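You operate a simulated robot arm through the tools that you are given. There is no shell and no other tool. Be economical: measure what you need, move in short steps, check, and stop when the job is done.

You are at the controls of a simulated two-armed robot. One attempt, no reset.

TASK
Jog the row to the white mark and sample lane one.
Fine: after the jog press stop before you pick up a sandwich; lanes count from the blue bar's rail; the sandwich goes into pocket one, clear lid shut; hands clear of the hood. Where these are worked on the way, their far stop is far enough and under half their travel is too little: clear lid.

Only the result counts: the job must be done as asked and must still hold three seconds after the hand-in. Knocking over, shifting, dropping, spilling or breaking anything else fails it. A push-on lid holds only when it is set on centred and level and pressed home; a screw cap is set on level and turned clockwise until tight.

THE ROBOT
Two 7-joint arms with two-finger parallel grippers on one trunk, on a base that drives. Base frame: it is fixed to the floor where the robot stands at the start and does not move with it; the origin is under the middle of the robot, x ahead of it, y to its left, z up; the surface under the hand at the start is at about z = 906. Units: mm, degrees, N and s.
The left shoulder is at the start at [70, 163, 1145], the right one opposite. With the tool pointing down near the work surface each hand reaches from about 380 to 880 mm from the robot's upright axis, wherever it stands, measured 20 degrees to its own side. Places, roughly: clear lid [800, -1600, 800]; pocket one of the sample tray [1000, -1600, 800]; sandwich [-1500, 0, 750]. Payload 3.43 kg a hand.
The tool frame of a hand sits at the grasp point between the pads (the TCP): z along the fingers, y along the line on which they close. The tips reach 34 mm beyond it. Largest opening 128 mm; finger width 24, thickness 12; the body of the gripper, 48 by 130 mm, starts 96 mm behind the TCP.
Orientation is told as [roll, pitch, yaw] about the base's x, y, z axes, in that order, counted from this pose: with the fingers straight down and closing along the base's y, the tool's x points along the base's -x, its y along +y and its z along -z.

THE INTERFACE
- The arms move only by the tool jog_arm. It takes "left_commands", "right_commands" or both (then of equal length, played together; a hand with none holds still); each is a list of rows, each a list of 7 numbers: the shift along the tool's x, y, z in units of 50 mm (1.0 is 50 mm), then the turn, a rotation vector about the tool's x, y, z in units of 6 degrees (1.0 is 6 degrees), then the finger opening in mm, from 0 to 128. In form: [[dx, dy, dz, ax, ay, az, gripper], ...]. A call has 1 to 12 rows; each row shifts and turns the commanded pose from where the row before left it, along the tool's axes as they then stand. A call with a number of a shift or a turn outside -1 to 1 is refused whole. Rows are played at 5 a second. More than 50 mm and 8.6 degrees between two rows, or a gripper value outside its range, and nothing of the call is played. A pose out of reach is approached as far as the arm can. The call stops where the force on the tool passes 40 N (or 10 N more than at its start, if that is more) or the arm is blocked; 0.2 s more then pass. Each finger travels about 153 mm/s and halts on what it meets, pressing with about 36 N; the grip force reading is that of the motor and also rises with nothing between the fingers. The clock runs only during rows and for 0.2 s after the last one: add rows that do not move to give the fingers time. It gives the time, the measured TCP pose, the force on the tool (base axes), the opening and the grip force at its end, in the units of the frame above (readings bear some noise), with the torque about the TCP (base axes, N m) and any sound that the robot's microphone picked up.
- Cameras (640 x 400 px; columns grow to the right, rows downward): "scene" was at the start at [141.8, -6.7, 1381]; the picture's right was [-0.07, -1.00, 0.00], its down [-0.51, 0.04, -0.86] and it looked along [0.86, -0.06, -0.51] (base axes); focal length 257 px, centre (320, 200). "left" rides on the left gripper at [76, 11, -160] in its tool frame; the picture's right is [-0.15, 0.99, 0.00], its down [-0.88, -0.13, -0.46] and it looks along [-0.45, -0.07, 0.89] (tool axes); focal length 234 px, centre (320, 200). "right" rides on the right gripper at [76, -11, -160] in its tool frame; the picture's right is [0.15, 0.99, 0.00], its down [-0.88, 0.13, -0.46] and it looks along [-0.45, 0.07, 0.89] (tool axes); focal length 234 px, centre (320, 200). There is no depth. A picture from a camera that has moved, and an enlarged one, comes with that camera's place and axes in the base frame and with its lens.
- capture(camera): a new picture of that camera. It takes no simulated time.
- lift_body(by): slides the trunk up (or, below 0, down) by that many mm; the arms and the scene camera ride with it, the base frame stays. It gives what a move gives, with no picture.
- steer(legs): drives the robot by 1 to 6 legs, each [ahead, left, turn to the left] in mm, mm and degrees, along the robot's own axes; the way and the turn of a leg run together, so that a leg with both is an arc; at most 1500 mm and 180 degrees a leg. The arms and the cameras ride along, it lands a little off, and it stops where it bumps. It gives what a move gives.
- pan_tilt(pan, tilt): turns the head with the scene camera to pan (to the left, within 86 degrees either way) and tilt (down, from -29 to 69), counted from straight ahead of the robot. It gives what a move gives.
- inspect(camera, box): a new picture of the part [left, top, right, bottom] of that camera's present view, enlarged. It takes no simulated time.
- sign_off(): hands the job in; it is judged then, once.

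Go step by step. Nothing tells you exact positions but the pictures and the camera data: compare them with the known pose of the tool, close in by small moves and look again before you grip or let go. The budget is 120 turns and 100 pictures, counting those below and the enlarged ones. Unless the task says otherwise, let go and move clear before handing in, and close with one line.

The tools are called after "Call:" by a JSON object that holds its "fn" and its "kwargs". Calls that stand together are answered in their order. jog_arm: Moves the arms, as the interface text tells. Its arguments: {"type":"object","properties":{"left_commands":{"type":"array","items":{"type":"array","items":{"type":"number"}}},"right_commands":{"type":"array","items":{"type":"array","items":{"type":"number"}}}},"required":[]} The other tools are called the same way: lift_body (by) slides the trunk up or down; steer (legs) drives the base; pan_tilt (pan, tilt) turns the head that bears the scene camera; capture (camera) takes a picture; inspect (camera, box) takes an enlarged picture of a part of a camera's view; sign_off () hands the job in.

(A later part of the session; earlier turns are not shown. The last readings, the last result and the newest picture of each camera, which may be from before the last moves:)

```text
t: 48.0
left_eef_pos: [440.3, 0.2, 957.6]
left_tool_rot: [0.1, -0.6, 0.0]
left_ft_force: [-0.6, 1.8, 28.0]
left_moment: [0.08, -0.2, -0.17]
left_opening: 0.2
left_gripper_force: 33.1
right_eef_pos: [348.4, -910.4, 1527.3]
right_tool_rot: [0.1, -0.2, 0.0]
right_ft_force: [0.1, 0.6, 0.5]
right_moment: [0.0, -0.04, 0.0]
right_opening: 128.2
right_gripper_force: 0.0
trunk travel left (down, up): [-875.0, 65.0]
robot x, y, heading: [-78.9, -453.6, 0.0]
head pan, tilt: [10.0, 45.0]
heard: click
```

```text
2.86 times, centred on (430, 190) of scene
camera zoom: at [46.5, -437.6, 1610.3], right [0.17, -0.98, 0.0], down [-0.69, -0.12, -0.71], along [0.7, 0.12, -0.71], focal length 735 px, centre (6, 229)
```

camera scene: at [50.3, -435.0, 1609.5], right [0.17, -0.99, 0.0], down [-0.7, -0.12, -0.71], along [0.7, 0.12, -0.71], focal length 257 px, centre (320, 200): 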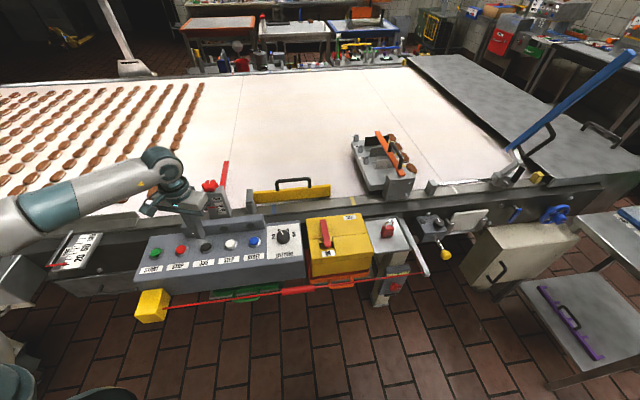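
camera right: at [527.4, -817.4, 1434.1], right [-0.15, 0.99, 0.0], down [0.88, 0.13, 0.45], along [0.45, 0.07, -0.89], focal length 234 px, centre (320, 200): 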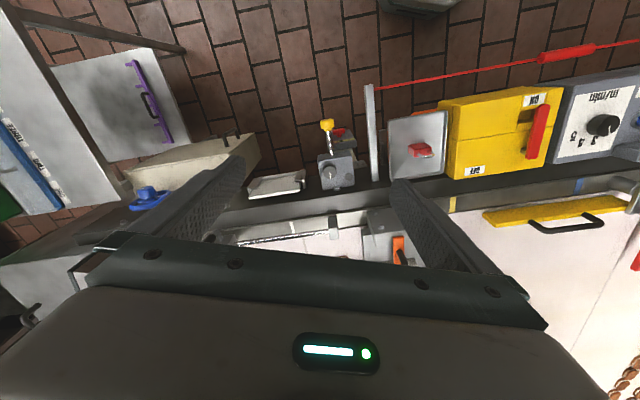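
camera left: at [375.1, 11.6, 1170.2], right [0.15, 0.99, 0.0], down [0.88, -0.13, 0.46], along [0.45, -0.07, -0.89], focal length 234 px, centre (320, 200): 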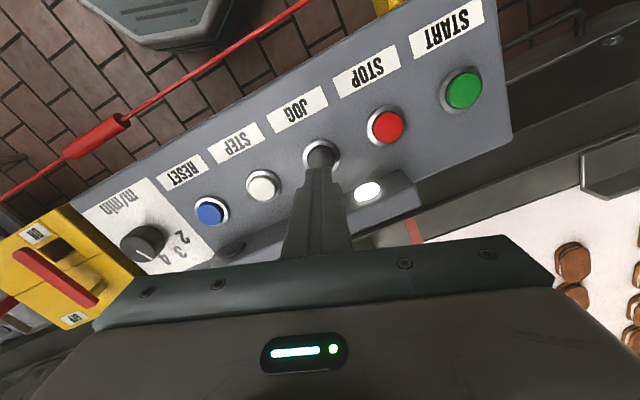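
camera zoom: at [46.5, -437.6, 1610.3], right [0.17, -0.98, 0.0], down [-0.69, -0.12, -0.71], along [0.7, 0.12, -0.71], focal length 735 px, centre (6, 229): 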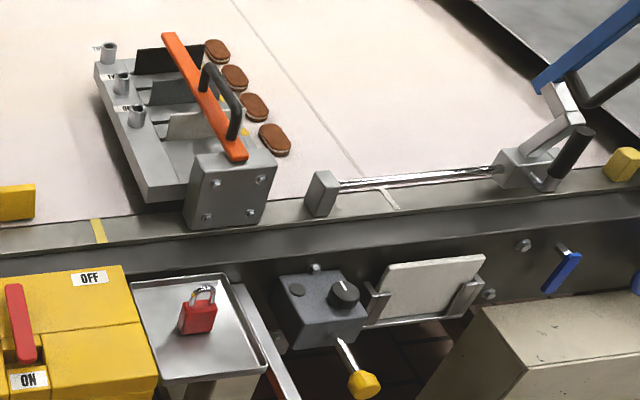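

The belt is moving while JOG is held. I'll hold for a short time and measure the speed.

Call:
{"fn": "jog_arm", "kwargs": {"left_commands": [[0, 0, 0, 0, 0, 0, 0], [0, 0, 0, 0, 0, 0, 0]]}}

Call:
{"fn": "inspect", "kwargs": {"camera": "scene", "box": [330, 120, 530, 260]}}

```text
t: 48.6
left_eef_pos: [441.6, 1.1, 956.4]
left_tool_rot: [0.1, -0.5, 0.1]
left_ft_force: [6.0, 5.7, 36.2]
left_moment: [0.23, -0.52, 0.1]
left_opening: 0.1
left_gripper_force: 32.9
right_eef_pos: [350.1, -909.3, 1526.4]
right_tool_rot: [0.1, 0.0, -0.1]
right_ft_force: [0.5, -0.2, 0.6]
right_moment: [0.01, 0.0, 0.0]
right_opening: 128.0
right_gripper_force: 0.1
trunk travel left (down, up): [-875.0, 65.0]
robot x, y, heading: [-81.4, -447.9, 0.1]
head pan, tilt: [10.0, 45.0]
```

```text
2.86 times, centred on (430, 190) of scene
camera zoom: at [47.2, -437.4, 1610.0], right [0.17, -0.98, 0.0], down [-0.7, -0.12, -0.71], along [0.7, 0.12, -0.71], focal length 735 px, centre (6, 229)
```

zoom: 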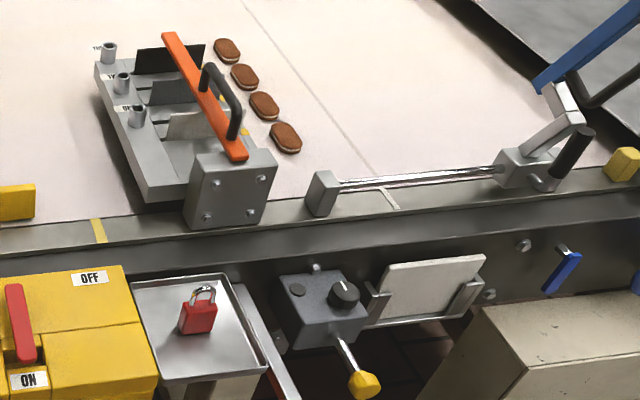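

The row moves about 30 mm/s with about 90 mm left, so I'll hold roughly 2 s more.

Call:
{"fn": "jog_arm", "kwargs": {"left_commands": [[0, 0, 0, 0, 0, 0, 0], [0, 0, 0, 0, 0, 0, 0], [0, 0, 0, 0, 0, 0, 0], [0, 0, 0, 0, 0, 0, 0], [0, 0, 0, 0, 0, 0, 0], [0, 0, 0, 0, 0, 0, 0], [0, 0, 0, 0, 0, 0, 0], [0, 0, 0, 0, 0, 0, 0], [0, 0, 0, 0, 0, 0, 0]]}}

Call:
{"fn": "inspect", "kwargs": {"camera": "scene", "box": [330, 120, 530, 260]}}

```text
t: 50.6
left_eef_pos: [441.3, 1.5, 956.2]
left_tool_rot: [0.0, -0.4, 0.1]
left_ft_force: [8.0, 10.6, 39.4]
left_moment: [0.39, -0.59, 0.14]
left_opening: 0.2
left_gripper_force: 32.5
right_eef_pos: [349.9, -909.9, 1527.1]
right_tool_rot: [0.1, -0.2, 0.0]
right_ft_force: [-0.4, -0.3, -0.3]
right_moment: [-0.01, 0.0, -0.02]
right_opening: 127.9
right_gripper_force: 0.0
trunk travel left (down, up): [-875.0, 65.0]
robot x, y, heading: [-81.7, -449.9, 0.1]
head pan, tilt: [10.0, 45.0]
```

```text
2.86 times, centred on (430, 190) of scene
camera zoom: at [47.1, -436.8, 1609.9], right [0.17, -0.98, 0.0], down [-0.7, -0.12, -0.71], along [0.7, 0.12, -0.71], focal length 735 px, centre (6, 229)
```

zoom: 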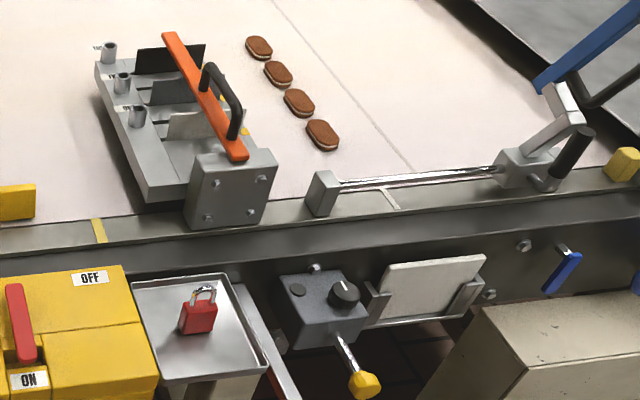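

About 30 mm left. I'll hold briefly, then release, and check alignment with a better view.

Call:
{"fn": "jog_arm", "kwargs": {"left_commands": [[0, 0, 0, 0, 0, 0, 0], [0, 0, -0.4, 0, 0, 0, 0], [0, 0, -0.4, 0, 0, 0, 0]]}}

Call:
{"fn": "inspect", "kwargs": {"camera": "scene", "box": [330, 120, 530, 260]}}

```text
t: 51.4
left_eef_pos: [439.0, 0.2, 992.7]
left_tool_rot: [-0.1, 0.2, -0.1]
left_ft_force: [0.1, -0.6, 0.6]
left_moment: [-0.01, -0.05, 0.0]
left_opening: 0.1
left_gripper_force: 32.7
right_eef_pos: [350.6, -908.4, 1525.8]
right_tool_rot: [0.0, 0.0, 0.1]
right_ft_force: [0.0, 0.7, 0.0]
right_moment: [-0.04, -0.03, -0.03]
right_opening: 127.9
right_gripper_force: 0.1
trunk travel left (down, up): [-875.0, 65.0]
robot x, y, heading: [-84.9, -449.1, 0.1]
head pan, tilt: [10.0, 45.0]
```

```text
2.86 times, centred on (430, 190) of scene
camera zoom: at [48.7, -436.0, 1609.3], right [0.17, -0.99, 0.0], down [-0.7, -0.12, -0.71], along [0.7, 0.12, -0.71], focal length 735 px, centre (6, 229)
```

zoom: 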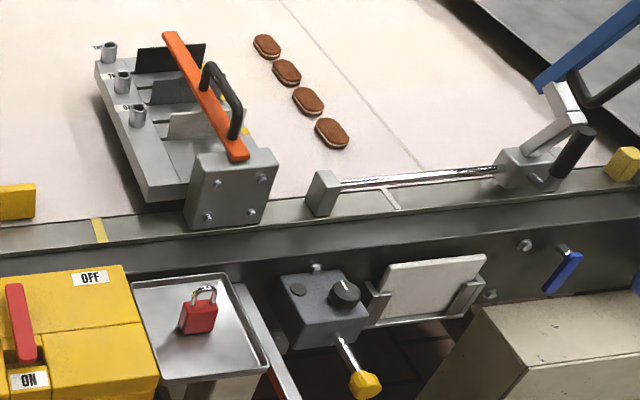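

The row is roughly 15–20 mm short. To judge it without height error I'll lift the hand, drive so the head looks straight along the row line through the mark, measure, and come back.

Call:
{"fn": "jog_arm", "kwargs": {"left_commands": [[0, 0, -1, 0, 0, 0, 0], [0, 0, -1, 0, 0, 0, 0], [0, 0, -1, 0, 0, 0, 0], [0, 0, -1, 0, 0, 0, 0]]}}

Call:
{"fn": "steer", "kwargs": {"legs": [[0, -720, 0], [0, 0, 19]]}}

Call:
{"fn": "pan_tilt", "kwargs": {"pan": 0, "tilt": 35}}

Call:
{"fn": "capture", "kwargs": {"camera": "scene"}}

Call:
{"fn": "inspect", "kwargs": {"camera": "scene", "box": [240, 100, 400, 260]}}

```text
t: 52.4
left_eef_pos: [440.2, 2.3, 1194.0]
left_tool_rot: [-0.1, 0.0, 0.0]
left_ft_force: [-0.5, 0.0, 0.2]
left_moment: [0.01, 0.0, -0.02]
left_opening: 0.0
left_gripper_force: 32.8
right_eef_pos: [353.2, -908.0, 1525.5]
right_tool_rot: [0.0, 0.0, 0.0]
right_ft_force: [0.1, -0.4, 0.3]
right_moment: [0.02, -0.03, 0.0]
right_opening: 128.1
right_gripper_force: 0.0
trunk travel left (down, up): [-875.0, 65.0]
robot x, y, heading: [-79.2, -447.6, -0.0]
head pan, tilt: [10.0, 45.0]
```

```text
t: 57.4
left_eef_pos: [266.5, -574.4, 1193.5]
left_tool_rot: [0.0, 0.0, 18.8]
left_ft_force: [-0.5, 0.2, -0.1]
left_moment: [0.0, 0.0, -0.01]
left_opening: 0.4
left_gripper_force: 33.2
right_eef_pos: [476.3, -1465.8, 1525.9]
right_tool_rot: [0.0, 0.0, 18.8]
right_ft_force: [-0.4, 0.6, -1.2]
right_moment: [-0.02, -0.03, 0.0]
right_opening: 127.8
right_gripper_force: 0.2
trunk travel left (down, up): [-875.0, 65.0]
robot x, y, heading: [-79.9, -1171.4, 18.8]
head pan, tilt: [10.0, 45.0]
```

```text
t: 58.1
left_eef_pos: [267.1, -574.3, 1193.5]
left_tool_rot: [-0.1, 0.0, 18.9]
left_ft_force: [0.0, -0.3, 0.1]
left_moment: [0.02, -0.02, 0.02]
left_opening: 0.1
left_gripper_force: 33.2
right_eef_pos: [476.3, -1464.2, 1526.3]
right_tool_rot: [0.1, 0.0, 18.8]
right_ft_force: [0.0, 0.6, 0.5]
right_moment: [0.03, 0.02, 0.0]
right_opening: 128.2
right_gripper_force: 0.0
trunk travel left (down, up): [-875.0, 65.0]
robot x, y, heading: [-84.1, -1172.8, 18.7]
head pan, tilt: [0.0, 35.0]
```

```text
59 pictures are left
camera scene: at [49.5, -1126.1, 1624.2], right [0.32, -0.95, 0.0], down [-0.54, -0.19, -0.82], along [0.78, 0.26, -0.57], focal length 257 px, centre (320, 200)
```

scene: 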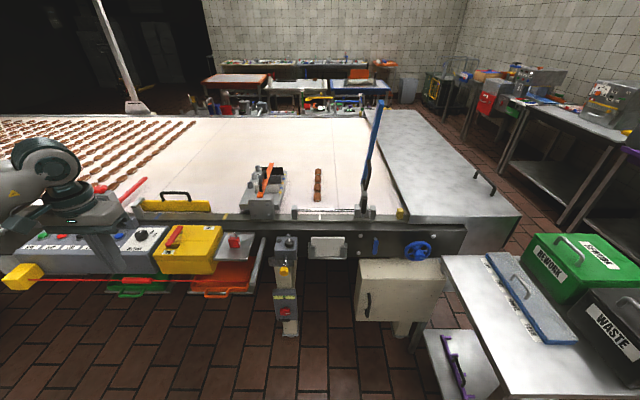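

```text
2.50 times, centred on (320, 180) of scene
camera zoom: at [49.5, -1126.1, 1624.2], right [0.32, -0.95, 0.0], down [-0.54, -0.19, -0.82], along [0.78, 0.26, -0.57], focal length 643 px, centre (320, 250)
```

zoom: 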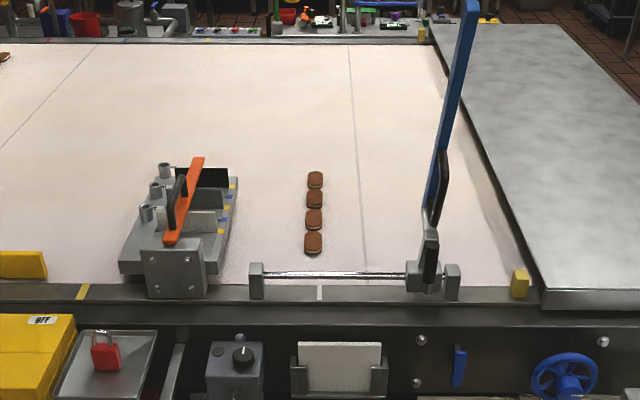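

From here the row is about 13 mm short of the mark. I'll also zoom on the sample tray while I have this view, then return to JOG.

Call:
{"fn": "inspect", "kwargs": {"camera": "scene", "box": [460, 220, 640, 360]}}

Call:
{"fn": "steer", "kwargs": {"legs": [[0, 0, -18.7], [4, 724, 0]]}}

```text
2.86 times, centred on (550, 290) of scene
camera zoom: at [49.5, -1126.1, 1624.2], right [0.32, -0.95, 0.0], down [-0.54, -0.19, -0.82], along [0.78, 0.26, -0.57], focal length 735 px, centre (-337, -57)
```

zoom: 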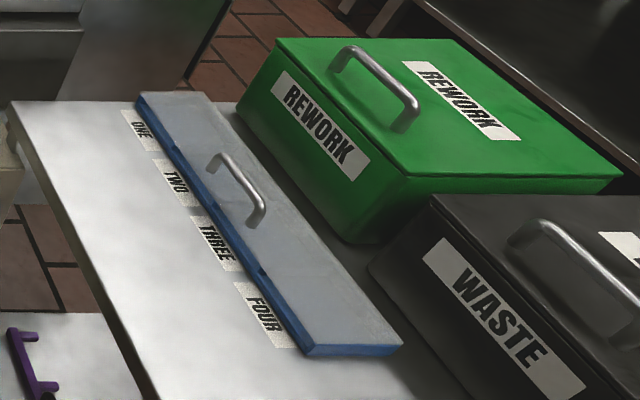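

```text
t: 63.1
left_eef_pos: [437.9, 3.3, 1192.4]
left_tool_rot: [0.0, 0.0, 0.5]
left_ft_force: [-0.6, -0.9, -0.2]
left_moment: [0.0, 0.01, 0.03]
left_opening: 0.0
left_gripper_force: 33.4
right_eef_pos: [355.7, -907.9, 1525.3]
right_tool_rot: [0.1, 0.0, 0.5]
right_ft_force: [0.5, 0.1, -0.2]
right_moment: [-0.01, 0.0, -0.01]
right_opening: 128.3
right_gripper_force: 0.1
trunk travel left (down, up): [-875.0, 65.0]
robot x, y, heading: [-86.4, -451.2, 0.2]
head pan, tilt: [0.0, 35.0]
```

Call:
{"fn": "jog_arm", "kwargs": {"left_commands": [[-0.07, -0.03, 0.9, 0, 0, 0, 0], [0, 0, 0.9, 0, 0, 0, 0], [0, 0, 0.9, 0, 0, 0, 0], [0, 0, 0.9, 0, 0, 0, 0], [0, 0, 0.7, 0, 0, 0, 0], [0, 0, 0.26, 0, 0, 0, 0]]}}

Call:
{"fn": "inspect", "kwargs": {"camera": "left", "box": [220, 60, 460, 260]}}

```text
t: 64.5
left_eef_pos: [440.0, 2.5, 963.9]
left_tool_rot: [0.0, -0.1, 0.5]
left_ft_force: [0.8, 0.3, 0.5]
left_moment: [-0.03, -0.04, 0.02]
left_opening: 0.0
left_gripper_force: 33.2
right_eef_pos: [355.8, -905.9, 1526.7]
right_tool_rot: [0.0, 0.0, 0.5]
right_ft_force: [0.4, 0.0, -0.6]
right_moment: [-0.02, 0.0, 0.03]
right_opening: 127.8
right_gripper_force: 0.0
trunk travel left (down, up): [-875.0, 65.0]
robot x, y, heading: [-81.6, -452.7, 0.5]
head pan, tilt: [0.0, 35.0]
```

```text
2.00 times, centred on (340, 160) of left
camera zoom: at [363.9, 13.1, 1122.0], right [0.14, 0.99, 0.0], down [0.88, -0.12, 0.46], along [0.45, -0.06, -0.89], focal length 468 px, centre (280, 280)
```

zoom: 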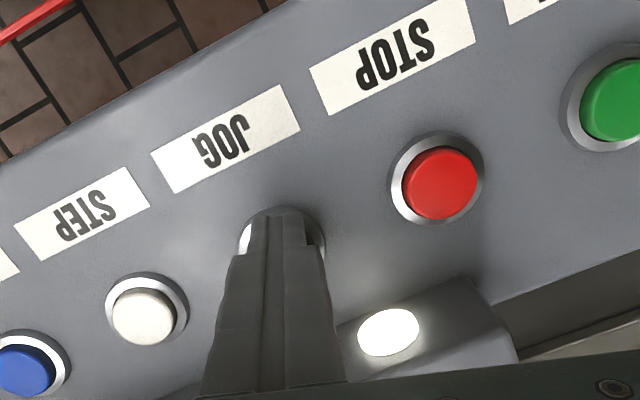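

I'm positioned as before the first press. A short tap of JOG should give about 13 mm.

Call:
{"fn": "jog_arm", "kwargs": {"left_commands": [[0, 0, 0.1, 0, 0, 0, 0], [0, 0, 0.1, 0, 0, 0, 0], [0, 0, -0.4, 0, 0, 0, 0], [0, 0, -0.6, 0, 0, 0, 0]]}}

Call:
{"fn": "pan_tilt", "kwargs": {"pan": 10, "tilt": 45}}

Call:
{"fn": "inspect", "kwargs": {"camera": "scene", "box": [330, 120, 530, 260]}}

```text
t: 65.5
left_eef_pos: [439.8, 1.0, 1004.8]
left_tool_rot: [0.0, 0.0, 0.5]
left_ft_force: [0.1, -0.9, -0.4]
left_moment: [0.02, -0.04, 0.01]
left_opening: 0.2
left_gripper_force: 32.3
right_eef_pos: [354.1, -907.4, 1526.2]
right_tool_rot: [0.0, -0.2, 0.4]
right_ft_force: [0.2, -0.4, -0.3]
right_moment: [0.03, -0.04, 0.01]
right_opening: 128.3
right_gripper_force: 0.0
trunk travel left (down, up): [-875.0, 65.0]
robot x, y, heading: [-82.4, -449.3, 0.4]
head pan, tilt: [0.0, 35.0]
heard: click
```

```text
t: 66.2
left_eef_pos: [439.1, 2.3, 1005.1]
left_tool_rot: [0.0, 0.0, 0.4]
left_ft_force: [-0.2, 0.0, -0.4]
left_moment: [-0.01, 0.01, 0.04]
left_opening: 0.1
left_gripper_force: 33.2
right_eef_pos: [354.1, -907.1, 1526.2]
right_tool_rot: [-0.1, 0.1, 0.5]
right_ft_force: [-0.3, 1.1, 0.0]
right_moment: [-0.04, -0.01, 0.02]
right_opening: 128.2
right_gripper_force: 0.0
trunk travel left (down, up): [-875.0, 65.0]
robot x, y, heading: [-83.2, -452.1, 0.3]
head pan, tilt: [10.0, 45.0]
```

```text
2.86 times, centred on (430, 190) of scene
camera zoom: at [48.3, -437.2, 1609.6], right [0.18, -0.98, 0.0], down [-0.69, -0.13, -0.71], along [0.7, 0.13, -0.71], focal length 735 px, centre (6, 229)
```

zoom: 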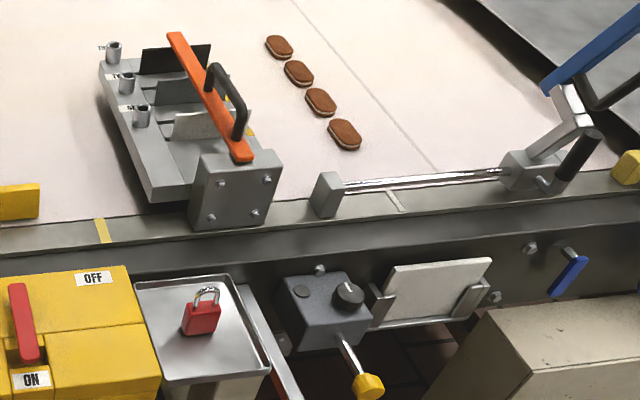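

The row moved about 10 mm. I'll check again from the aligned viewpoint before pressing STOP.

Call:
{"fn": "jog_arm", "kwargs": {"left_commands": [[0, 0, -1, 0, 0, 0, 0], [0, 0, -1, 0, 0, 0, 0], [0, 0, -1, 0, 0, 0, 0], [0, 0, -0.8, 0, 0, 0, 0]]}}

Call:
{"fn": "steer", "kwargs": {"legs": [[0, -720, 0], [0, 0, 18.8]]}}

Call:
{"fn": "pan_tilt", "kwargs": {"pan": 0, "tilt": 35}}

Call:
{"fn": "inspect", "kwargs": {"camera": "scene", "box": [260, 140, 380, 240]}}

```text
t: 67.2
left_eef_pos: [439.0, 2.6, 1193.8]
left_tool_rot: [-0.1, 0.1, 0.5]
left_ft_force: [-0.5, -0.2, -0.1]
left_moment: [0.04, 0.0, 0.02]
left_opening: 0.0
left_gripper_force: 33.6
right_eef_pos: [353.4, -906.7, 1526.0]
right_tool_rot: [0.1, 0.0, 0.5]
right_ft_force: [0.6, 0.0, -0.9]
right_moment: [0.03, -0.01, 0.03]
right_opening: 127.9
right_gripper_force: 0.1
trunk travel left (down, up): [-875.0, 65.0]
robot x, y, heading: [-80.8, -452.3, 0.6]
head pan, tilt: [10.0, 45.0]
```

```text
t: 72.2
left_eef_pos: [270.2, -570.6, 1194.4]
left_tool_rot: [0.0, 0.0, 19.5]
left_ft_force: [0.2, -1.0, -0.8]
left_moment: [0.02, 0.03, -0.02]
left_opening: 0.0
left_gripper_force: 33.0
right_eef_pos: [484.8, -1460.8, 1526.3]
right_tool_rot: [0.1, 0.0, 19.4]
right_ft_force: [0.2, -0.7, 0.8]
right_moment: [-0.05, 0.0, -0.04]
right_opening: 128.2
right_gripper_force: 0.1
trunk travel left (down, up): [-875.0, 65.0]
robot x, y, heading: [-75.6, -1171.3, 19.4]
head pan, tilt: [10.0, 45.0]
```

```text
t: 72.9
left_eef_pos: [269.5, -572.7, 1194.2]
left_tool_rot: [-0.1, 0.0, 19.4]
left_ft_force: [0.4, -0.4, 0.3]
left_moment: [-0.02, -0.02, -0.01]
left_opening: 0.0
left_gripper_force: 33.1
right_eef_pos: [484.1, -1459.1, 1526.0]
right_tool_rot: [0.0, 0.0, 19.5]
right_ft_force: [-0.9, -1.2, -0.1]
right_moment: [-0.04, -0.03, 0.0]
right_opening: 128.1
right_gripper_force: 0.0
trunk travel left (down, up): [-875.0, 65.0]
robot x, y, heading: [-78.9, -1173.1, 19.2]
head pan, tilt: [0.0, 35.0]
```

```text
4.00 times, centred on (320, 190) of scene
camera zoom: at [54.5, -1125.3, 1624.2], right [0.33, -0.94, 0.0], down [-0.54, -0.19, -0.82], along [0.77, 0.27, -0.57], focal length 1029 px, centre (320, 240)
```

zoom: 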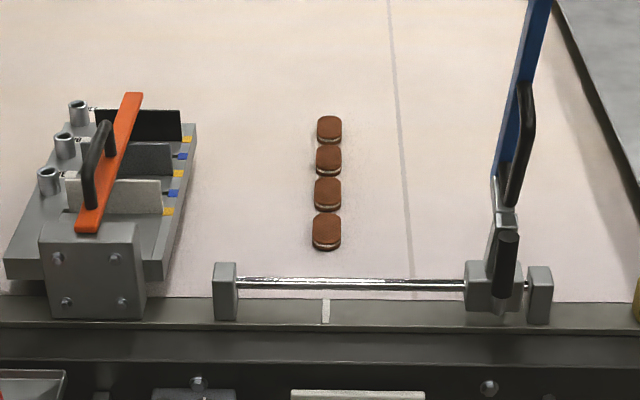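

The row lines up with the mark to within about a millimetre. I'll return and press STOP, which is at roughly [426,71].

Call:
{"fn": "steer", "kwargs": {"legs": [[0, 0, -19.2], [-2, 722, 0]]}}

Call:
{"fn": "jog_arm", "kwargs": {"left_commands": [[0.15, 0.7, 0, 0, 0, 0, 0], [0.13, 0.68, 0, 0, 0, 0, 0], [0, 0, 1, 0, 0, 0, 0], [0, 0, 1, 0, 0, 0, 0], [0, 0, 1, 0, 0, 0, 0], [0, 0, 1, 0, 0, 0, 0]]}}

Call:
{"fn": "inspect", "kwargs": {"camera": "left", "box": [220, 60, 460, 260]}}

```text
t: 77.9
left_eef_pos: [444.1, 3.9, 1195.4]
left_tool_rot: [0.0, 0.1, 0.0]
left_ft_force: [-1.1, 0.3, -0.1]
left_moment: [0.05, -0.01, 0.01]
left_opening: 0.0
left_gripper_force: 33.2
right_eef_pos: [352.7, -906.5, 1525.1]
right_tool_rot: [0.1, 0.0, 0.0]
right_ft_force: [1.2, -0.1, 0.3]
right_moment: [0.03, 0.02, -0.03]
right_opening: 128.2
right_gripper_force: 0.1
trunk travel left (down, up): [-875.0, 65.0]
robot x, y, heading: [-80.6, -448.3, -0.1]
head pan, tilt: [0.0, 35.0]
```

```text
t: 79.3
left_eef_pos: [431.8, 73.7, 991.1]
left_tool_rot: [-0.1, 0.0, -0.1]
left_ft_force: [0.4, -0.5, 0.5]
left_moment: [0.02, -0.02, -0.01]
left_opening: 0.0
left_gripper_force: 32.8
right_eef_pos: [352.8, -904.5, 1525.9]
right_tool_rot: [0.0, 0.0, 0.1]
right_ft_force: [-0.2, -0.4, -0.2]
right_moment: [0.01, 0.01, 0.02]
right_opening: 128.0
right_gripper_force: 0.0
trunk travel left (down, up): [-875.0, 65.0]
robot x, y, heading: [-80.9, -446.6, 0.1]
head pan, tilt: [0.0, 35.0]
```

```text
2.00 times, centred on (340, 160) of left
camera zoom: at [357.1, 84.7, 1149.4], right [0.15, 0.99, 0.0], down [0.88, -0.13, 0.46], along [0.45, -0.07, -0.89], focal length 468 px, centre (280, 280)
```

zoom: 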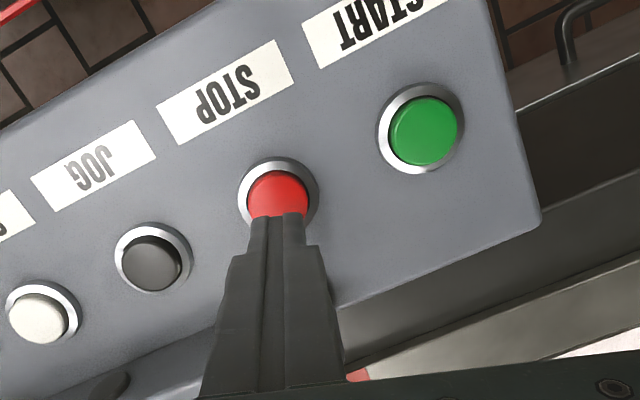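

Call:
{"fn": "jog_arm", "kwargs": {"left_commands": [[0.16, 0, 0.2, 0, 0, 0, 0], [0, 0, 0.2, 0, 0, 0, 0], [0, 0, 0.15, 0, 0, 0, 0], [0, 0, 0.12, 0, 0, 0, 0], [0, 0, 0.1, 0, 0, 0, 0], [0, 0, 0, 0, 0, 0, 0]]}}

Call:
{"fn": "inspect", "kwargs": {"camera": "left", "box": [220, 60, 460, 260]}}

```text
t: 80.7
left_eef_pos: [423.2, 73.7, 958.1]
left_tool_rot: [0.2, -0.4, 0.0]
left_ft_force: [2.8, 3.6, 23.4]
left_moment: [0.12, -0.22, -0.03]
left_opening: 0.3
left_gripper_force: 33.3
right_eef_pos: [350.7, -906.2, 1526.5]
right_tool_rot: [0.2, -0.1, 0.1]
right_ft_force: [-1.1, -0.7, 0.0]
right_moment: [0.02, -0.01, -0.01]
right_opening: 128.2
right_gripper_force: 0.1
trunk travel left (down, up): [-875.0, 65.0]
robot x, y, heading: [-77.6, -447.4, 0.2]
head pan, tilt: [0.0, 35.0]
heard: click
```

```text
2.00 times, centred on (340, 160) of left
camera zoom: at [346.8, 83.5, 1115.6], right [0.15, 0.99, 0.0], down [0.88, -0.13, 0.46], along [0.46, -0.07, -0.89], focal length 468 px, centre (280, 280)
```

zoom: 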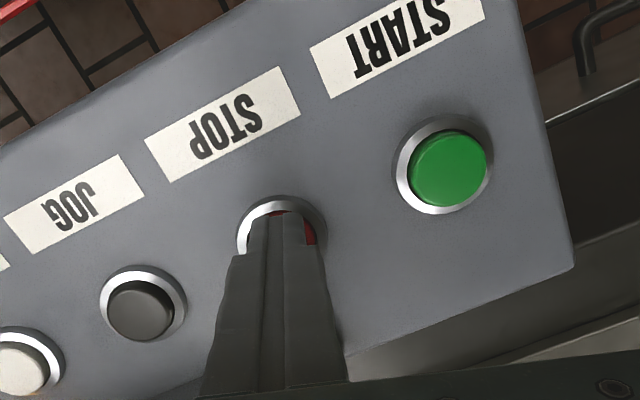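

STOP clicked, so the row is held on the mark. Next I'll lift away and drive to one spot beside the table, from which the left hand can reach both the sample tray and lane one by turning in place.

Call:
{"fn": "jog_arm", "kwargs": {"left_commands": [[0, 0, -1, 0, 0, 0, 0], [0, 0, -1, 0, 0, 0, 0], [0, 0, -1, 0, 0, 0, 0], [0, 0, -1, 0, 0, 0, 0], [0, 0, -1, 0, 0, 0, 0], [0, 0, -1, 0, 0, 0, 128]]}}

Call:
{"fn": "steer", "kwargs": {"legs": [[0, -740, 0], [0, 0, -71], [100, 300, 0]]}}

Call:
{"fn": "pan_tilt", "kwargs": {"pan": 15, "tilt": 45}}

Call:
{"fn": "capture", "kwargs": {"camera": "scene"}}

```text
t: 82.1
left_eef_pos: [423.0, 73.8, 1255.6]
left_tool_rot: [-0.1, 0.0, -0.1]
left_ft_force: [0.4, 0.0, 0.2]
left_moment: [0.03, 0.02, 0.02]
left_opening: 115.9
left_gripper_force: 0.2
right_eef_pos: [352.4, -905.1, 1527.3]
right_tool_rot: [0.1, 0.0, -0.1]
right_ft_force: [0.4, -0.3, -0.7]
right_moment: [0.01, 0.0, 0.01]
right_opening: 127.9
right_gripper_force: 0.1
trunk travel left (down, up): [-875.0, 65.0]
robot x, y, heading: [-82.8, -448.0, -0.0]
head pan, tilt: [0.0, 35.0]
```

```text
t: 90.9
left_eef_pos: [888.3, -1488.2, 1255.6]
left_tool_rot: [-0.1, 0.0, -70.6]
left_ft_force: [0.2, 0.0, 0.5]
left_moment: [-0.03, -0.03, 0.0]
left_opening: 128.1
left_gripper_force: 0.2
right_eef_pos: [-60.4, -1745.5, 1525.7]
right_tool_rot: [0.2, -0.1, -70.7]
right_ft_force: [-1.2, 0.4, -0.4]
right_moment: [-0.02, -0.04, -0.01]
right_opening: 128.0
right_gripper_force: 0.1
trunk travel left (down, up): [-875.0, 65.0]
robot x, y, heading: [229.8, -1181.8, -70.6]
head pan, tilt: [0.0, 35.0]
```

```text
t: 91.6
left_eef_pos: [889.3, -1488.3, 1254.8]
left_tool_rot: [-0.1, 0.0, -70.7]
left_ft_force: [0.7, 0.5, 0.1]
left_moment: [-0.01, 0.05, 0.01]
left_opening: 128.1
left_gripper_force: 0.1
right_eef_pos: [-57.7, -1745.4, 1526.0]
right_tool_rot: [0.1, 0.0, -70.7]
right_ft_force: [0.2, -0.4, -0.6]
right_moment: [0.02, 0.0, 0.01]
right_opening: 128.0
right_gripper_force: 0.0
trunk travel left (down, up): [-875.0, 65.0]
robot x, y, heading: [231.6, -1184.3, -70.8]
head pan, tilt: [15.0, 45.0]
```

```text
51 pictures are left
camera scene: at [296.1, -1298.9, 1609.5], right [-0.83, -0.56, 0.0], down [-0.4, 0.58, -0.71], along [0.4, -0.58, -0.71], focal length 257 px, centre (320, 200)
```

scene: 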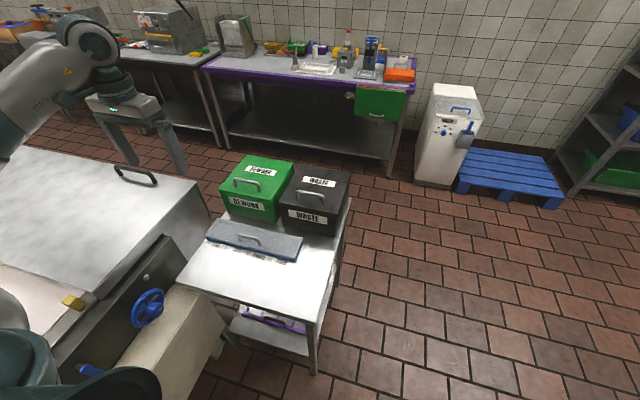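

Call:
{"fn": "inspect", "kwargs": {"camera": "scene", "box": [170, 150, 360, 340]}}

```text
2.11 times, centred on (265, 245) of scene
camera zoom: at [296.1, -1298.9, 1609.5], right [-0.83, -0.56, 0.0], down [-0.4, 0.58, -0.71], along [0.4, -0.58, -0.71], focal length 542 px, centre (436, 105)
```

zoom: 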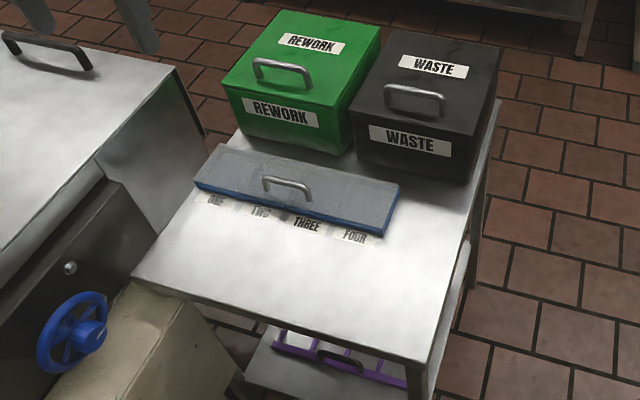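

The table stands at z≈800, and the tray's long side lies parallel to the rows with ONE at the far end and the hinge on the bins' side. Standing at the table's end, parallel to the rows, the right hand should reach everything, so I'll go there.

Call:
{"fn": "steer", "kwargs": {"legs": [[0, -230, 0], [340, 0, 0], [0, 0, 89.9]]}}

Call:
{"fn": "pan_tilt", "kwargs": {"pan": -20, "tilt": 45}}

Call:
{"fn": "capture", "kwargs": {"camera": "scene"}}

```text
t: 99.0
left_eef_pos: [427.5, -921.7, 1255.0]
left_tool_rot: [-0.1, 0.0, 19.6]
left_ft_force: [-0.3, -0.1, -0.2]
left_moment: [-0.04, 0.01, -0.01]
left_opening: 128.0
left_gripper_force: 0.1
right_eef_pos: [690.1, -1867.3, 1526.9]
right_tool_rot: [0.1, -0.1, 19.6]
right_ft_force: [0.9, -0.3, 0.1]
right_moment: [0.01, 0.0, 0.01]
right_opening: 128.0
right_gripper_force: 0.1
trunk travel left (down, up): [-875.0, 65.0]
robot x, y, heading: [131.6, -1578.6, 19.5]
head pan, tilt: [15.0, 45.0]
```

```text
t: 100.0
left_eef_pos: [427.4, -922.6, 1253.0]
left_tool_rot: [-0.1, 0.0, 19.6]
left_ft_force: [-0.3, 0.4, 0.3]
left_moment: [-0.01, 0.0, -0.04]
left_opening: 128.0
left_gripper_force: 0.0
right_eef_pos: [690.9, -1866.9, 1527.0]
right_tool_rot: [0.1, 0.0, 19.5]
right_ft_force: [0.1, 0.6, 0.2]
right_moment: [-0.01, 0.0, 0.0]
right_opening: 128.0
right_gripper_force: 0.0
trunk travel left (down, up): [-875.0, 65.0]
robot x, y, heading: [127.8, -1579.7, 19.6]
head pan, tilt: [-20.0, 45.0]
```

```text
49 pictures are left
camera scene: at [257.7, -1565.0, 1609.5], right [-0.01, -1.0, 0.0], down [-0.71, 0.0, -0.71], along [0.71, 0.0, -0.71], focal length 257 px, centre (320, 200)
```

scene: 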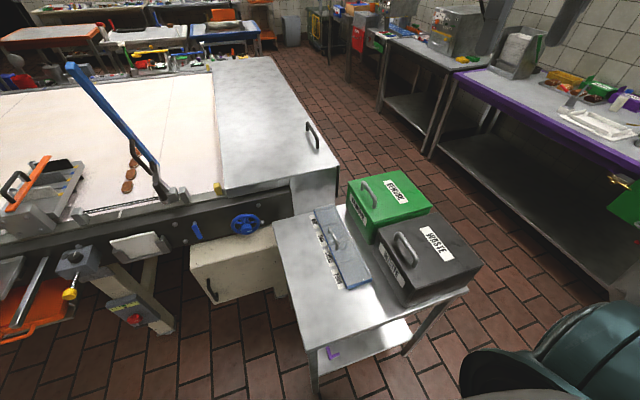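

Call:
{"fn": "inspect", "kwargs": {"camera": "scene", "box": [270, 190, 410, 310]}}

```text
3.33 times, centred on (340, 250) of scene
camera zoom: at [257.7, -1565.0, 1609.5], right [-0.01, -1.0, 0.0], down [-0.71, 0.0, -0.71], along [0.71, 0.0, -0.71], focal length 857 px, centre (253, 33)
```

zoom: 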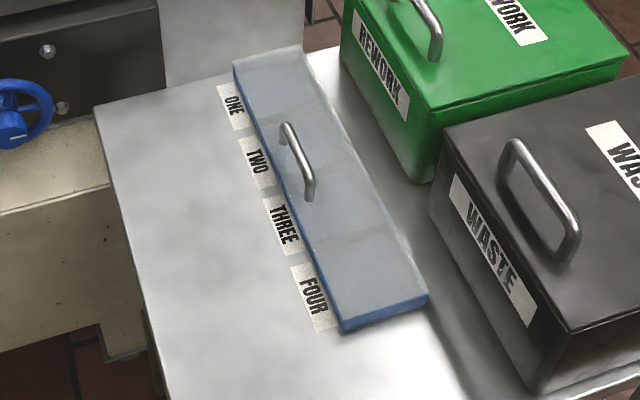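

Call:
{"fn": "jog_arm", "kwargs": {"left_commands": [[0, 0, -1, 0, 0, 0, 128], [0, 0, -1, 0, 0, 0, 128], [0, 0, -1, 0, 0, 0, 128], [0, 0, -1, 0, 0, 0, 128], [0, 0, -1, 0, 0, 0, 128], [0, 0, 0, 0, 0, 0, 128], [0, 0, 0, 0, 0, 0, 128]], "right_commands": [[-0.606, 0.546, 0, 0, 0, 0, 90], [-0.606, 0.546, 0, 0, 0, 0, 90], [-0.606, 0.546, 0, 0, 0, 0, 90], [-0.606, 0.546, 0, 0, 0, 0, 90], [-0.606, 0.546, 0, 0, 0, 0, 90], [-0.606, 0.546, 0, 0, 0, 0, 90], [-0.606, 0.546, 0, 0, 0, 0, 90]]}}

Call:
{"fn": "lift_body", "kwargs": {"by": -350}}

Call:
{"fn": "capture", "kwargs": {"camera": "right"}}

```text
t: 101.6
left_eef_pos: [428.8, -917.2, 1500.4]
left_tool_rot: [-0.2, 0.2, 19.5]
left_ft_force: [0.7, 1.2, -1.0]
left_moment: [-0.06, 0.06, -0.01]
left_opening: 127.8
left_gripper_force: 0.0
right_eef_pos: [827.2, -1609.6, 1525.1]
right_tool_rot: [-0.1, 0.2, 19.5]
right_ft_force: [0.1, 0.8, -0.6]
right_moment: [-0.08, 0.05, 0.01]
right_opening: 90.5
right_gripper_force: 0.1
trunk travel left (down, up): [-875.0, 65.0]
robot x, y, heading: [130.6, -1581.2, 19.7]
head pan, tilt: [-20.0, 45.0]
```

```text
t: 105.1
left_eef_pos: [426.4, -922.8, 1153.9]
left_tool_rot: [-0.1, 0.0, 19.6]
left_ft_force: [-0.3, 0.2, 0.3]
left_moment: [0.01, 0.02, -0.01]
left_opening: 127.9
left_gripper_force: 0.1
right_eef_pos: [826.0, -1615.8, 1176.2]
right_tool_rot: [0.1, 0.1, 19.7]
right_ft_force: [0.1, -0.6, 0.2]
right_moment: [-0.03, 0.01, -0.04]
right_opening: 89.9
right_gripper_force: 0.1
trunk travel left (down, up): [-525.0, 415.0]
robot x, y, heading: [128.4, -1581.4, 19.7]
head pan, tilt: [-20.0, 45.0]
```

```text
47 pictures are left
camera right: at [758.5, -1653.2, 1334.6], right [-0.47, 0.88, 0.0], down [0.79, 0.42, 0.46], along [0.4, 0.22, -0.89], focal length 234 px, centre (320, 200)
```

right: 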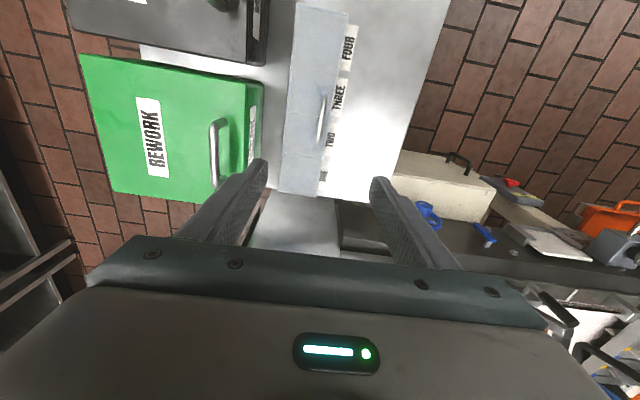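

Call:
{"fn": "jog_arm", "kwargs": {"right_commands": [[0, 0.1, 0.98, 0, 0, 0, 70], [0, 0, 0.98, 0, 0, 0, 70], [0, 0, 0.98, 0, 0, 0, 70], [0, 0, 0.98, 0, 0, 0, 70], [0, 0, 0.98, 0, 0, 0, 70], [0, 0, 0, 0, 0, 0, 70]]}}

Call:
{"fn": "capture", "kwargs": {"camera": "right"}}

Call:
{"fn": "inspect", "kwargs": {"camera": "scene", "box": [270, 170, 430, 310]}}

```text
t: 106.5
left_eef_pos: [427.0, -922.0, 1153.3]
left_tool_rot: [-0.1, -0.2, 19.6]
left_ft_force: [0.2, 0.2, 0.6]
left_moment: [-0.03, 0.0, 0.0]
left_opening: 128.0
left_gripper_force: 0.0
right_eef_pos: [824.6, -1610.8, 930.2]
right_tool_rot: [-0.1, -0.1, 19.6]
right_ft_force: [1.2, 0.2, 0.6]
right_moment: [0.01, 0.0, 0.02]
right_opening: 70.0
right_gripper_force: 0.1
trunk travel left (down, up): [-525.0, 415.0]
robot x, y, heading: [129.6, -1582.5, 19.8]
head pan, tilt: [-20.0, 45.0]
```

```text
46 pictures are left
camera right: at [756.4, -1648.1, 1088.7], right [-0.47, 0.88, 0.0], down [0.79, 0.42, 0.46], along [0.4, 0.22, -0.89], focal length 234 px, centre (320, 200)
```

right: 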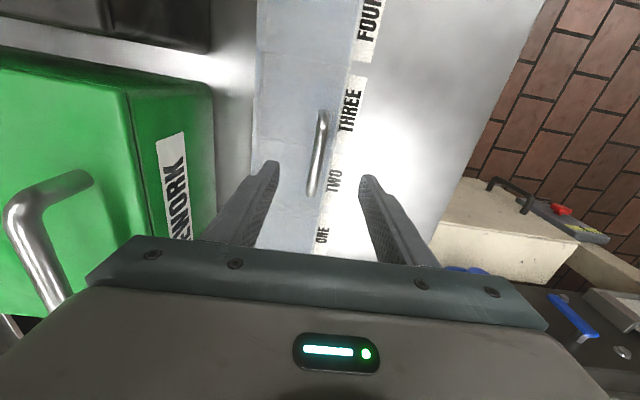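

```text
2.86 times, centred on (350, 240) of scene
camera zoom: at [257.1, -1564.8, 1259.6], right [-0.01, -1.0, 0.0], down [-0.71, 0.0, -0.71], along [0.71, -0.01, -0.71], focal length 735 px, centre (234, 86)
```

zoom: 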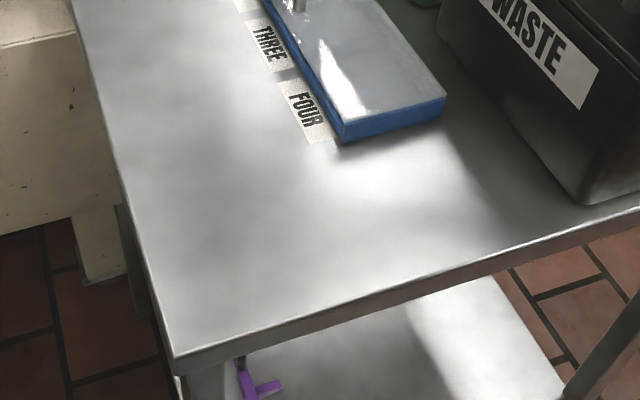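

The fingers straddle the handle bar. I'll lower so the tips pass just below the bar and check from the head.

Call:
{"fn": "jog_arm", "kwargs": {"right_commands": [[0.2, 0, 0.4, 0, 0, 0, 60], [0, 0, 0.4, 0, 0, 0, 60]]}}

Call:
{"fn": "pan_tilt", "kwargs": {"pan": -18, "tilt": 32}}

Call:
{"fn": "inspect", "kwargs": {"camera": "scene", "box": [240, 120, 400, 260]}}

Call:
{"fn": "inspect", "kwargs": {"camera": "right", "box": [200, 60, 440, 260]}}

```text
t: 107.1
left_eef_pos: [426.2, -922.3, 1154.4]
left_tool_rot: [-0.2, 0.0, 19.5]
left_ft_force: [0.3, 0.0, 1.3]
left_moment: [0.05, 0.01, -0.02]
left_opening: 127.6
left_gripper_force: 0.0
right_eef_pos: [814.8, -1613.6, 889.2]
right_tool_rot: [0.0, 0.0, 19.6]
right_ft_force: [0.0, -0.2, -1.2]
right_moment: [-0.05, 0.01, 0.03]
right_opening: 60.0
right_gripper_force: 0.1
trunk travel left (down, up): [-525.0, 415.0]
robot x, y, heading: [129.5, -1578.2, 19.4]
head pan, tilt: [-20.0, 45.0]
```

```text
t: 107.8
left_eef_pos: [425.5, -922.3, 1152.0]
left_tool_rot: [-0.1, -0.1, 19.6]
left_ft_force: [1.0, -0.9, -0.1]
left_moment: [-0.01, 0.02, 0.03]
left_opening: 128.2
left_gripper_force: 0.1
right_eef_pos: [815.8, -1613.3, 891.1]
right_tool_rot: [0.1, 0.0, 19.5]
right_ft_force: [-0.1, -0.3, -0.3]
right_moment: [0.05, 0.0, 0.01]
right_opening: 59.8
right_gripper_force: 0.1
trunk travel left (down, up): [-525.0, 415.0]
robot x, y, heading: [127.8, -1580.3, 19.6]
head pan, tilt: [-18.0, 32.0]
```

```text
2.86 times, centred on (320, 190) of scene
camera zoom: at [265.8, -1562.0, 1278.9], right [0.03, -1.0, 0.0], down [-0.53, -0.01, -0.85], along [0.85, 0.02, -0.53], focal length 735 px, centre (320, 229)
```

zoom: 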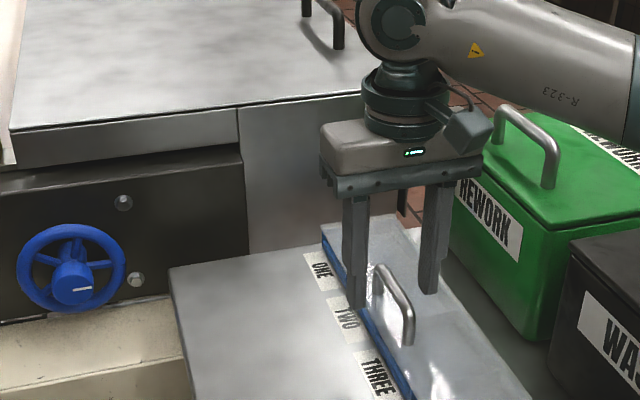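

```text
2.00 times, centred on (320, 160) of right
camera zoom: at [747.6, -1651.4, 1049.0], right [-0.47, 0.88, 0.0], down [0.79, 0.42, 0.46], along [0.4, 0.22, -0.89], focal length 468 px, centre (320, 280)
```

zoom: 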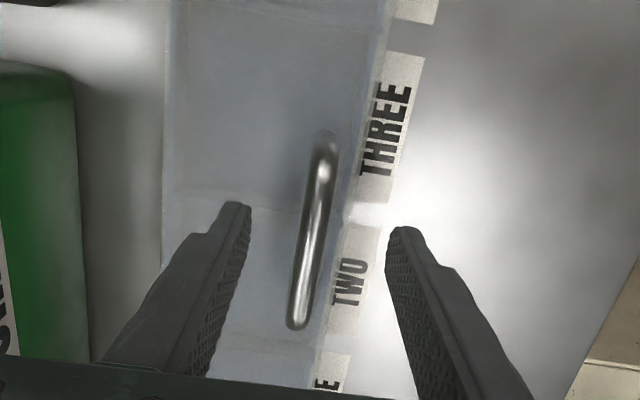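

Triangulating puts the bar at about z 870–880, already between the pads. I'll centre and close.

Call:
{"fn": "jog_arm", "kwargs": {"right_commands": [[0, -0.1, 0, 0, 0, 0, 40], [0, 0, 0, 0, 0, 0, 20], [0, 0, 0, 0, 0, 0, 0], [0, 0, 0, 0, 0, 0, 0]]}}

Call:
{"fn": "inspect", "kwargs": {"camera": "scene", "box": [270, 150, 390, 260]}}

```text
t: 108.8
left_eef_pos: [426.5, -922.5, 1153.2]
left_tool_rot: [-0.1, -0.1, 19.5]
left_ft_force: [-0.2, -0.6, -0.5]
left_moment: [-0.01, -0.02, 0.0]
left_opening: 128.0
left_gripper_force: 0.1
right_eef_pos: [817.3, -1617.0, 889.3]
right_tool_rot: [0.1, -0.2, 19.6]
right_ft_force: [-3.1, 4.5, 1.8]
right_moment: [0.11, 0.19, -1.11]
right_opening: 11.6
right_gripper_force: 44.9
trunk travel left (down, up): [-525.0, 415.0]
robot x, y, heading: [125.3, -1584.6, 19.8]
head pan, tilt: [-18.0, 32.0]
```

```text
3.64 times, centred on (330, 205) of scene
camera zoom: at [265.4, -1561.2, 1279.0], right [0.03, -1.0, 0.0], down [-0.53, -0.02, -0.85], along [0.85, 0.02, -0.53], focal length 935 px, centre (284, 182)
```

zoom: 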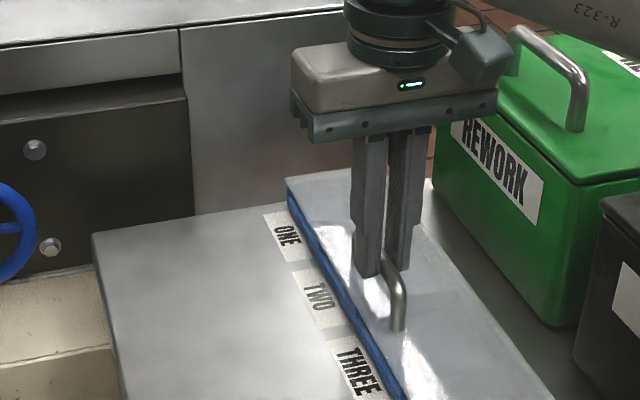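

I have the bar (opening 11.6). Assuming the lid hinges along the bins' side, I'll lift it along an arc, starting with a small test.

Call:
{"fn": "jog_arm", "kwargs": {"right_commands": [[0, -0.13, -0.175, 0, 0, 0, 0], [0, -0.15, -0.155, 0, 0, 0, 0], [0, 0, 0, 0, 0, 0, 0]]}}

Call:
{"fn": "inspect", "kwargs": {"camera": "scene", "box": [240, 120, 400, 260]}}

```text
t: 109.6
left_eef_pos: [424.5, -919.8, 1152.5]
left_tool_rot: [-0.2, -0.1, 19.6]
left_ft_force: [0.3, -0.2, 0.9]
left_moment: [0.01, 0.01, 0.01]
left_opening: 128.1
left_gripper_force: 0.0
right_eef_pos: [820.3, -1629.5, 910.7]
right_tool_rot: [0.0, -0.1, 19.8]
right_ft_force: [-7.1, 12.6, 11.6]
right_moment: [0.29, 0.57, -0.99]
right_opening: 11.9
right_gripper_force: 45.2
trunk travel left (down, up): [-525.0, 415.0]
robot x, y, heading: [125.4, -1580.5, 19.6]
head pan, tilt: [-18.0, 32.0]
```

```text
2.86 times, centred on (320, 190) of scene
camera zoom: at [263.7, -1559.9, 1279.3], right [0.03, -1.0, 0.0], down [-0.53, -0.02, -0.85], along [0.85, 0.02, -0.53], focal length 735 px, centre (320, 229)
```

zoom: 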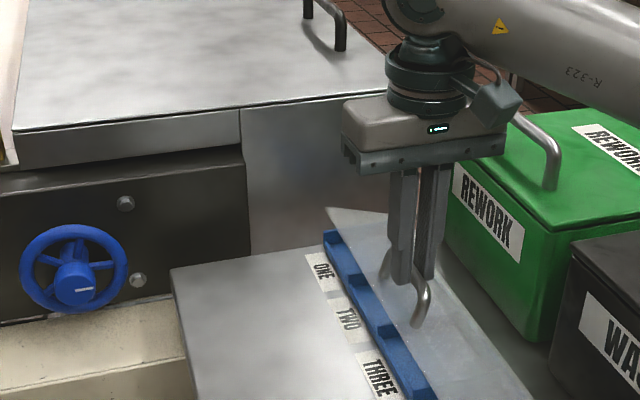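

The lid is hinged at the back and opening. I'll continue the arc, tilting the hand with the lid, and stop halfway to check the forces.

Call:
{"fn": "jog_arm", "kwargs": {"right_commands": [[0, -0.119, -0.148, 0.667, 0, 0, 0], [0, -0.146, -0.119, 0.667, 0, 0, 0], [0, -0.167, -0.085, 0.667, 0, 0, 0], [0, -0.177, -0.046, 0.667, 0, 0, 0], [0, -0.185, -0.007, 0.667, 0, 0, 0]]}}

Call:
{"fn": "inspect", "kwargs": {"camera": "scene", "box": [240, 120, 400, 260]}}

```text
t: 110.8
left_eef_pos: [427.7, -923.3, 1154.4]
left_tool_rot: [0.0, -0.1, 19.6]
left_ft_force: [0.3, -0.1, 0.8]
left_moment: [0.01, -0.01, -0.04]
left_opening: 127.9
left_gripper_force: 0.0
right_eef_pos: [832.3, -1668.4, 931.8]
right_tool_rot: [-20.0, 0.3, 19.7]
right_ft_force: [-9.4, -0.7, -9.0]
right_moment: [0.27, -0.07, -0.24]
right_opening: 11.5
right_gripper_force: 45.2
trunk travel left (down, up): [-525.0, 415.0]
robot x, y, heading: [126.3, -1581.7, 19.7]
head pan, tilt: [-18.0, 32.0]
```

```text
2.86 times, centred on (320, 190) of scene
camera zoom: at [265.8, -1562.4, 1278.7], right [0.03, -1.0, 0.0], down [-0.53, -0.01, -0.85], along [0.85, 0.02, -0.53], focal length 735 px, centre (320, 229)
```

zoom: 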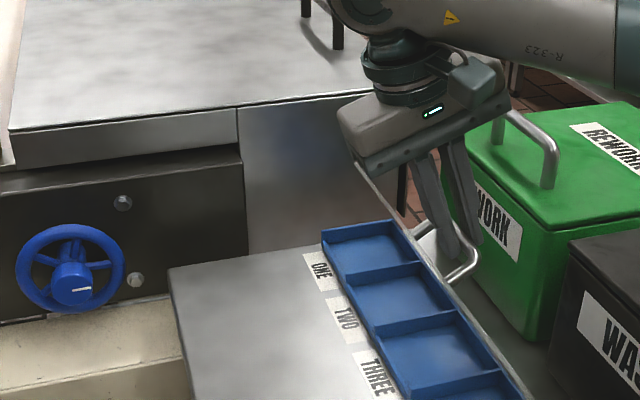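

The lid is coming up well and the pockets are visible. Continuing the arc.

Call:
{"fn": "jog_arm", "kwargs": {"right_commands": [[0, -0.181, 0.03, 0.667, 0, 0, 0], [0, -0.172, 0.07, 0.667, 0, 0, 0], [0, -0.157, 0.106, 0.667, 0, 0, 0], [0, -0.132, 0.137, 0.667, 0, 0, 0], [0, -0.104, 0.162, 0.667, 0, 0, 0]]}}

Call:
{"fn": "inspect", "kwargs": {"camera": "scene", "box": [240, 120, 400, 260]}}

```text
t: 111.7
left_eef_pos: [428.7, -922.3, 1153.8]
left_tool_rot: [0.0, 0.1, 19.6]
left_ft_force: [0.7, 0.4, -0.3]
left_moment: [0.01, 0.01, 0.02]
left_opening: 128.1
left_gripper_force: 0.0
right_eef_pos: [842.0, -1692.8, 931.3]
right_tool_rot: [-32.0, 0.5, 19.7]
right_ft_force: [-2.5, 0.3, -6.5]
right_moment: [0.28, -0.5, -0.25]
right_opening: 11.0
right_gripper_force: 44.5
trunk travel left (down, up): [-525.0, 415.0]
robot x, y, heading: [128.0, -1579.1, 19.5]
head pan, tilt: [-18.0, 32.0]
stopped in row 4 (right hand): the force on the tool passed its limit at 42 N (the readings are from after the stop); the commanded pose is now the measured one
```

```text
2.86 times, centred on (320, 190) of scene
camera zoom: at [266.0, -1561.9, 1279.3], right [0.03, -1.0, 0.0], down [-0.53, -0.01, -0.85], along [0.85, 0.02, -0.53], focal length 735 px, centre (320, 229)
```

zoom: 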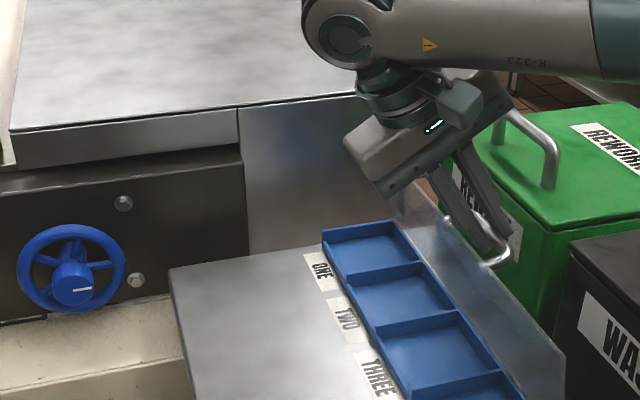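

The lid is about upright and it stopped firmly, probably at its far stop. I'll open the fingers just a little to see whether it stays by itself.

Call:
{"fn": "jog_arm", "kwargs": {"right_commands": [[0, 0, 0, 0, 0, 0, 18], [0, 0, 0, 0, 0, 0, 20], [0, 0, 0, 0, 0, 0, 22], [0, 0, 0, 0, 0, 0, 22]]}}

Call:
{"fn": "inspect", "kwargs": {"camera": "scene", "box": [290, 160, 400, 260]}}

Call:
{"fn": "inspect", "kwargs": {"camera": "right", "box": [140, 0, 500, 300]}}

```text
t: 112.7
left_eef_pos: [425.9, -921.5, 1153.7]
left_tool_rot: [0.0, 0.0, 19.5]
left_ft_force: [-0.4, 0.3, 0.2]
left_moment: [-0.04, -0.01, 0.0]
left_opening: 127.8
left_gripper_force: 0.0
right_eef_pos: [840.7, -1692.9, 931.1]
right_tool_rot: [-32.0, 0.3, 19.6]
right_ft_force: [-0.1, 0.1, -0.9]
right_moment: [-0.01, -0.03, -0.03]
right_opening: 22.0
right_gripper_force: 0.0
trunk travel left (down, up): [-525.0, 415.0]
robot x, y, heading: [127.9, -1578.4, 19.6]
head pan, tilt: [-18.0, 32.0]
```

```text
4.00 times, centred on (345, 210) of scene
camera zoom: at [265.6, -1561.9, 1278.9], right [0.03, -1.0, 0.0], down [-0.53, -0.01, -0.85], along [0.85, 0.02, -0.53], focal length 1029 px, centre (220, 160)
```

zoom: 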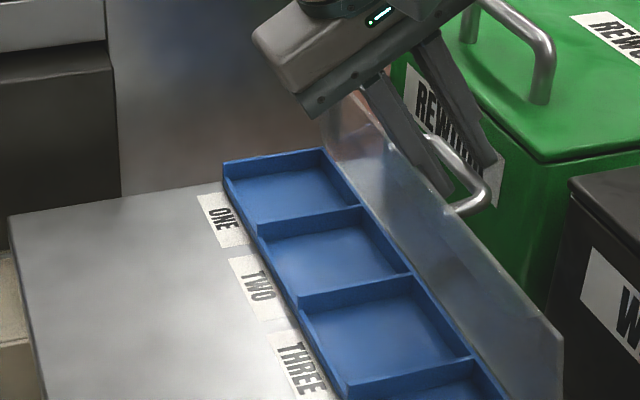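

```text
1.33 times, centred on (320, 150) of right
camera zoom: at [746.1, -1648.7, 1072.5], right [-0.42, 0.74, -0.52], down [0.71, 0.63, 0.31], along [0.56, -0.24, -0.79], focal length 312 px, centre (320, 267)
```

zoom: 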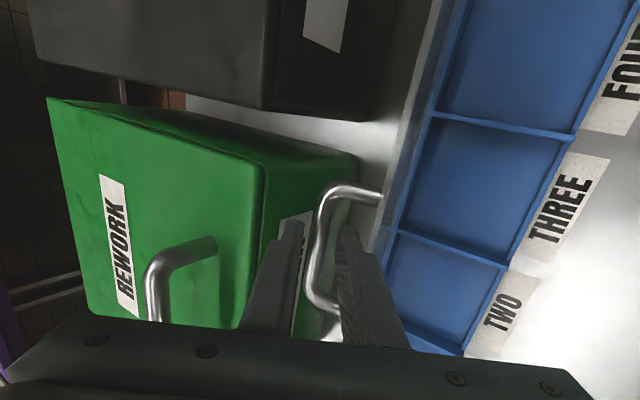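

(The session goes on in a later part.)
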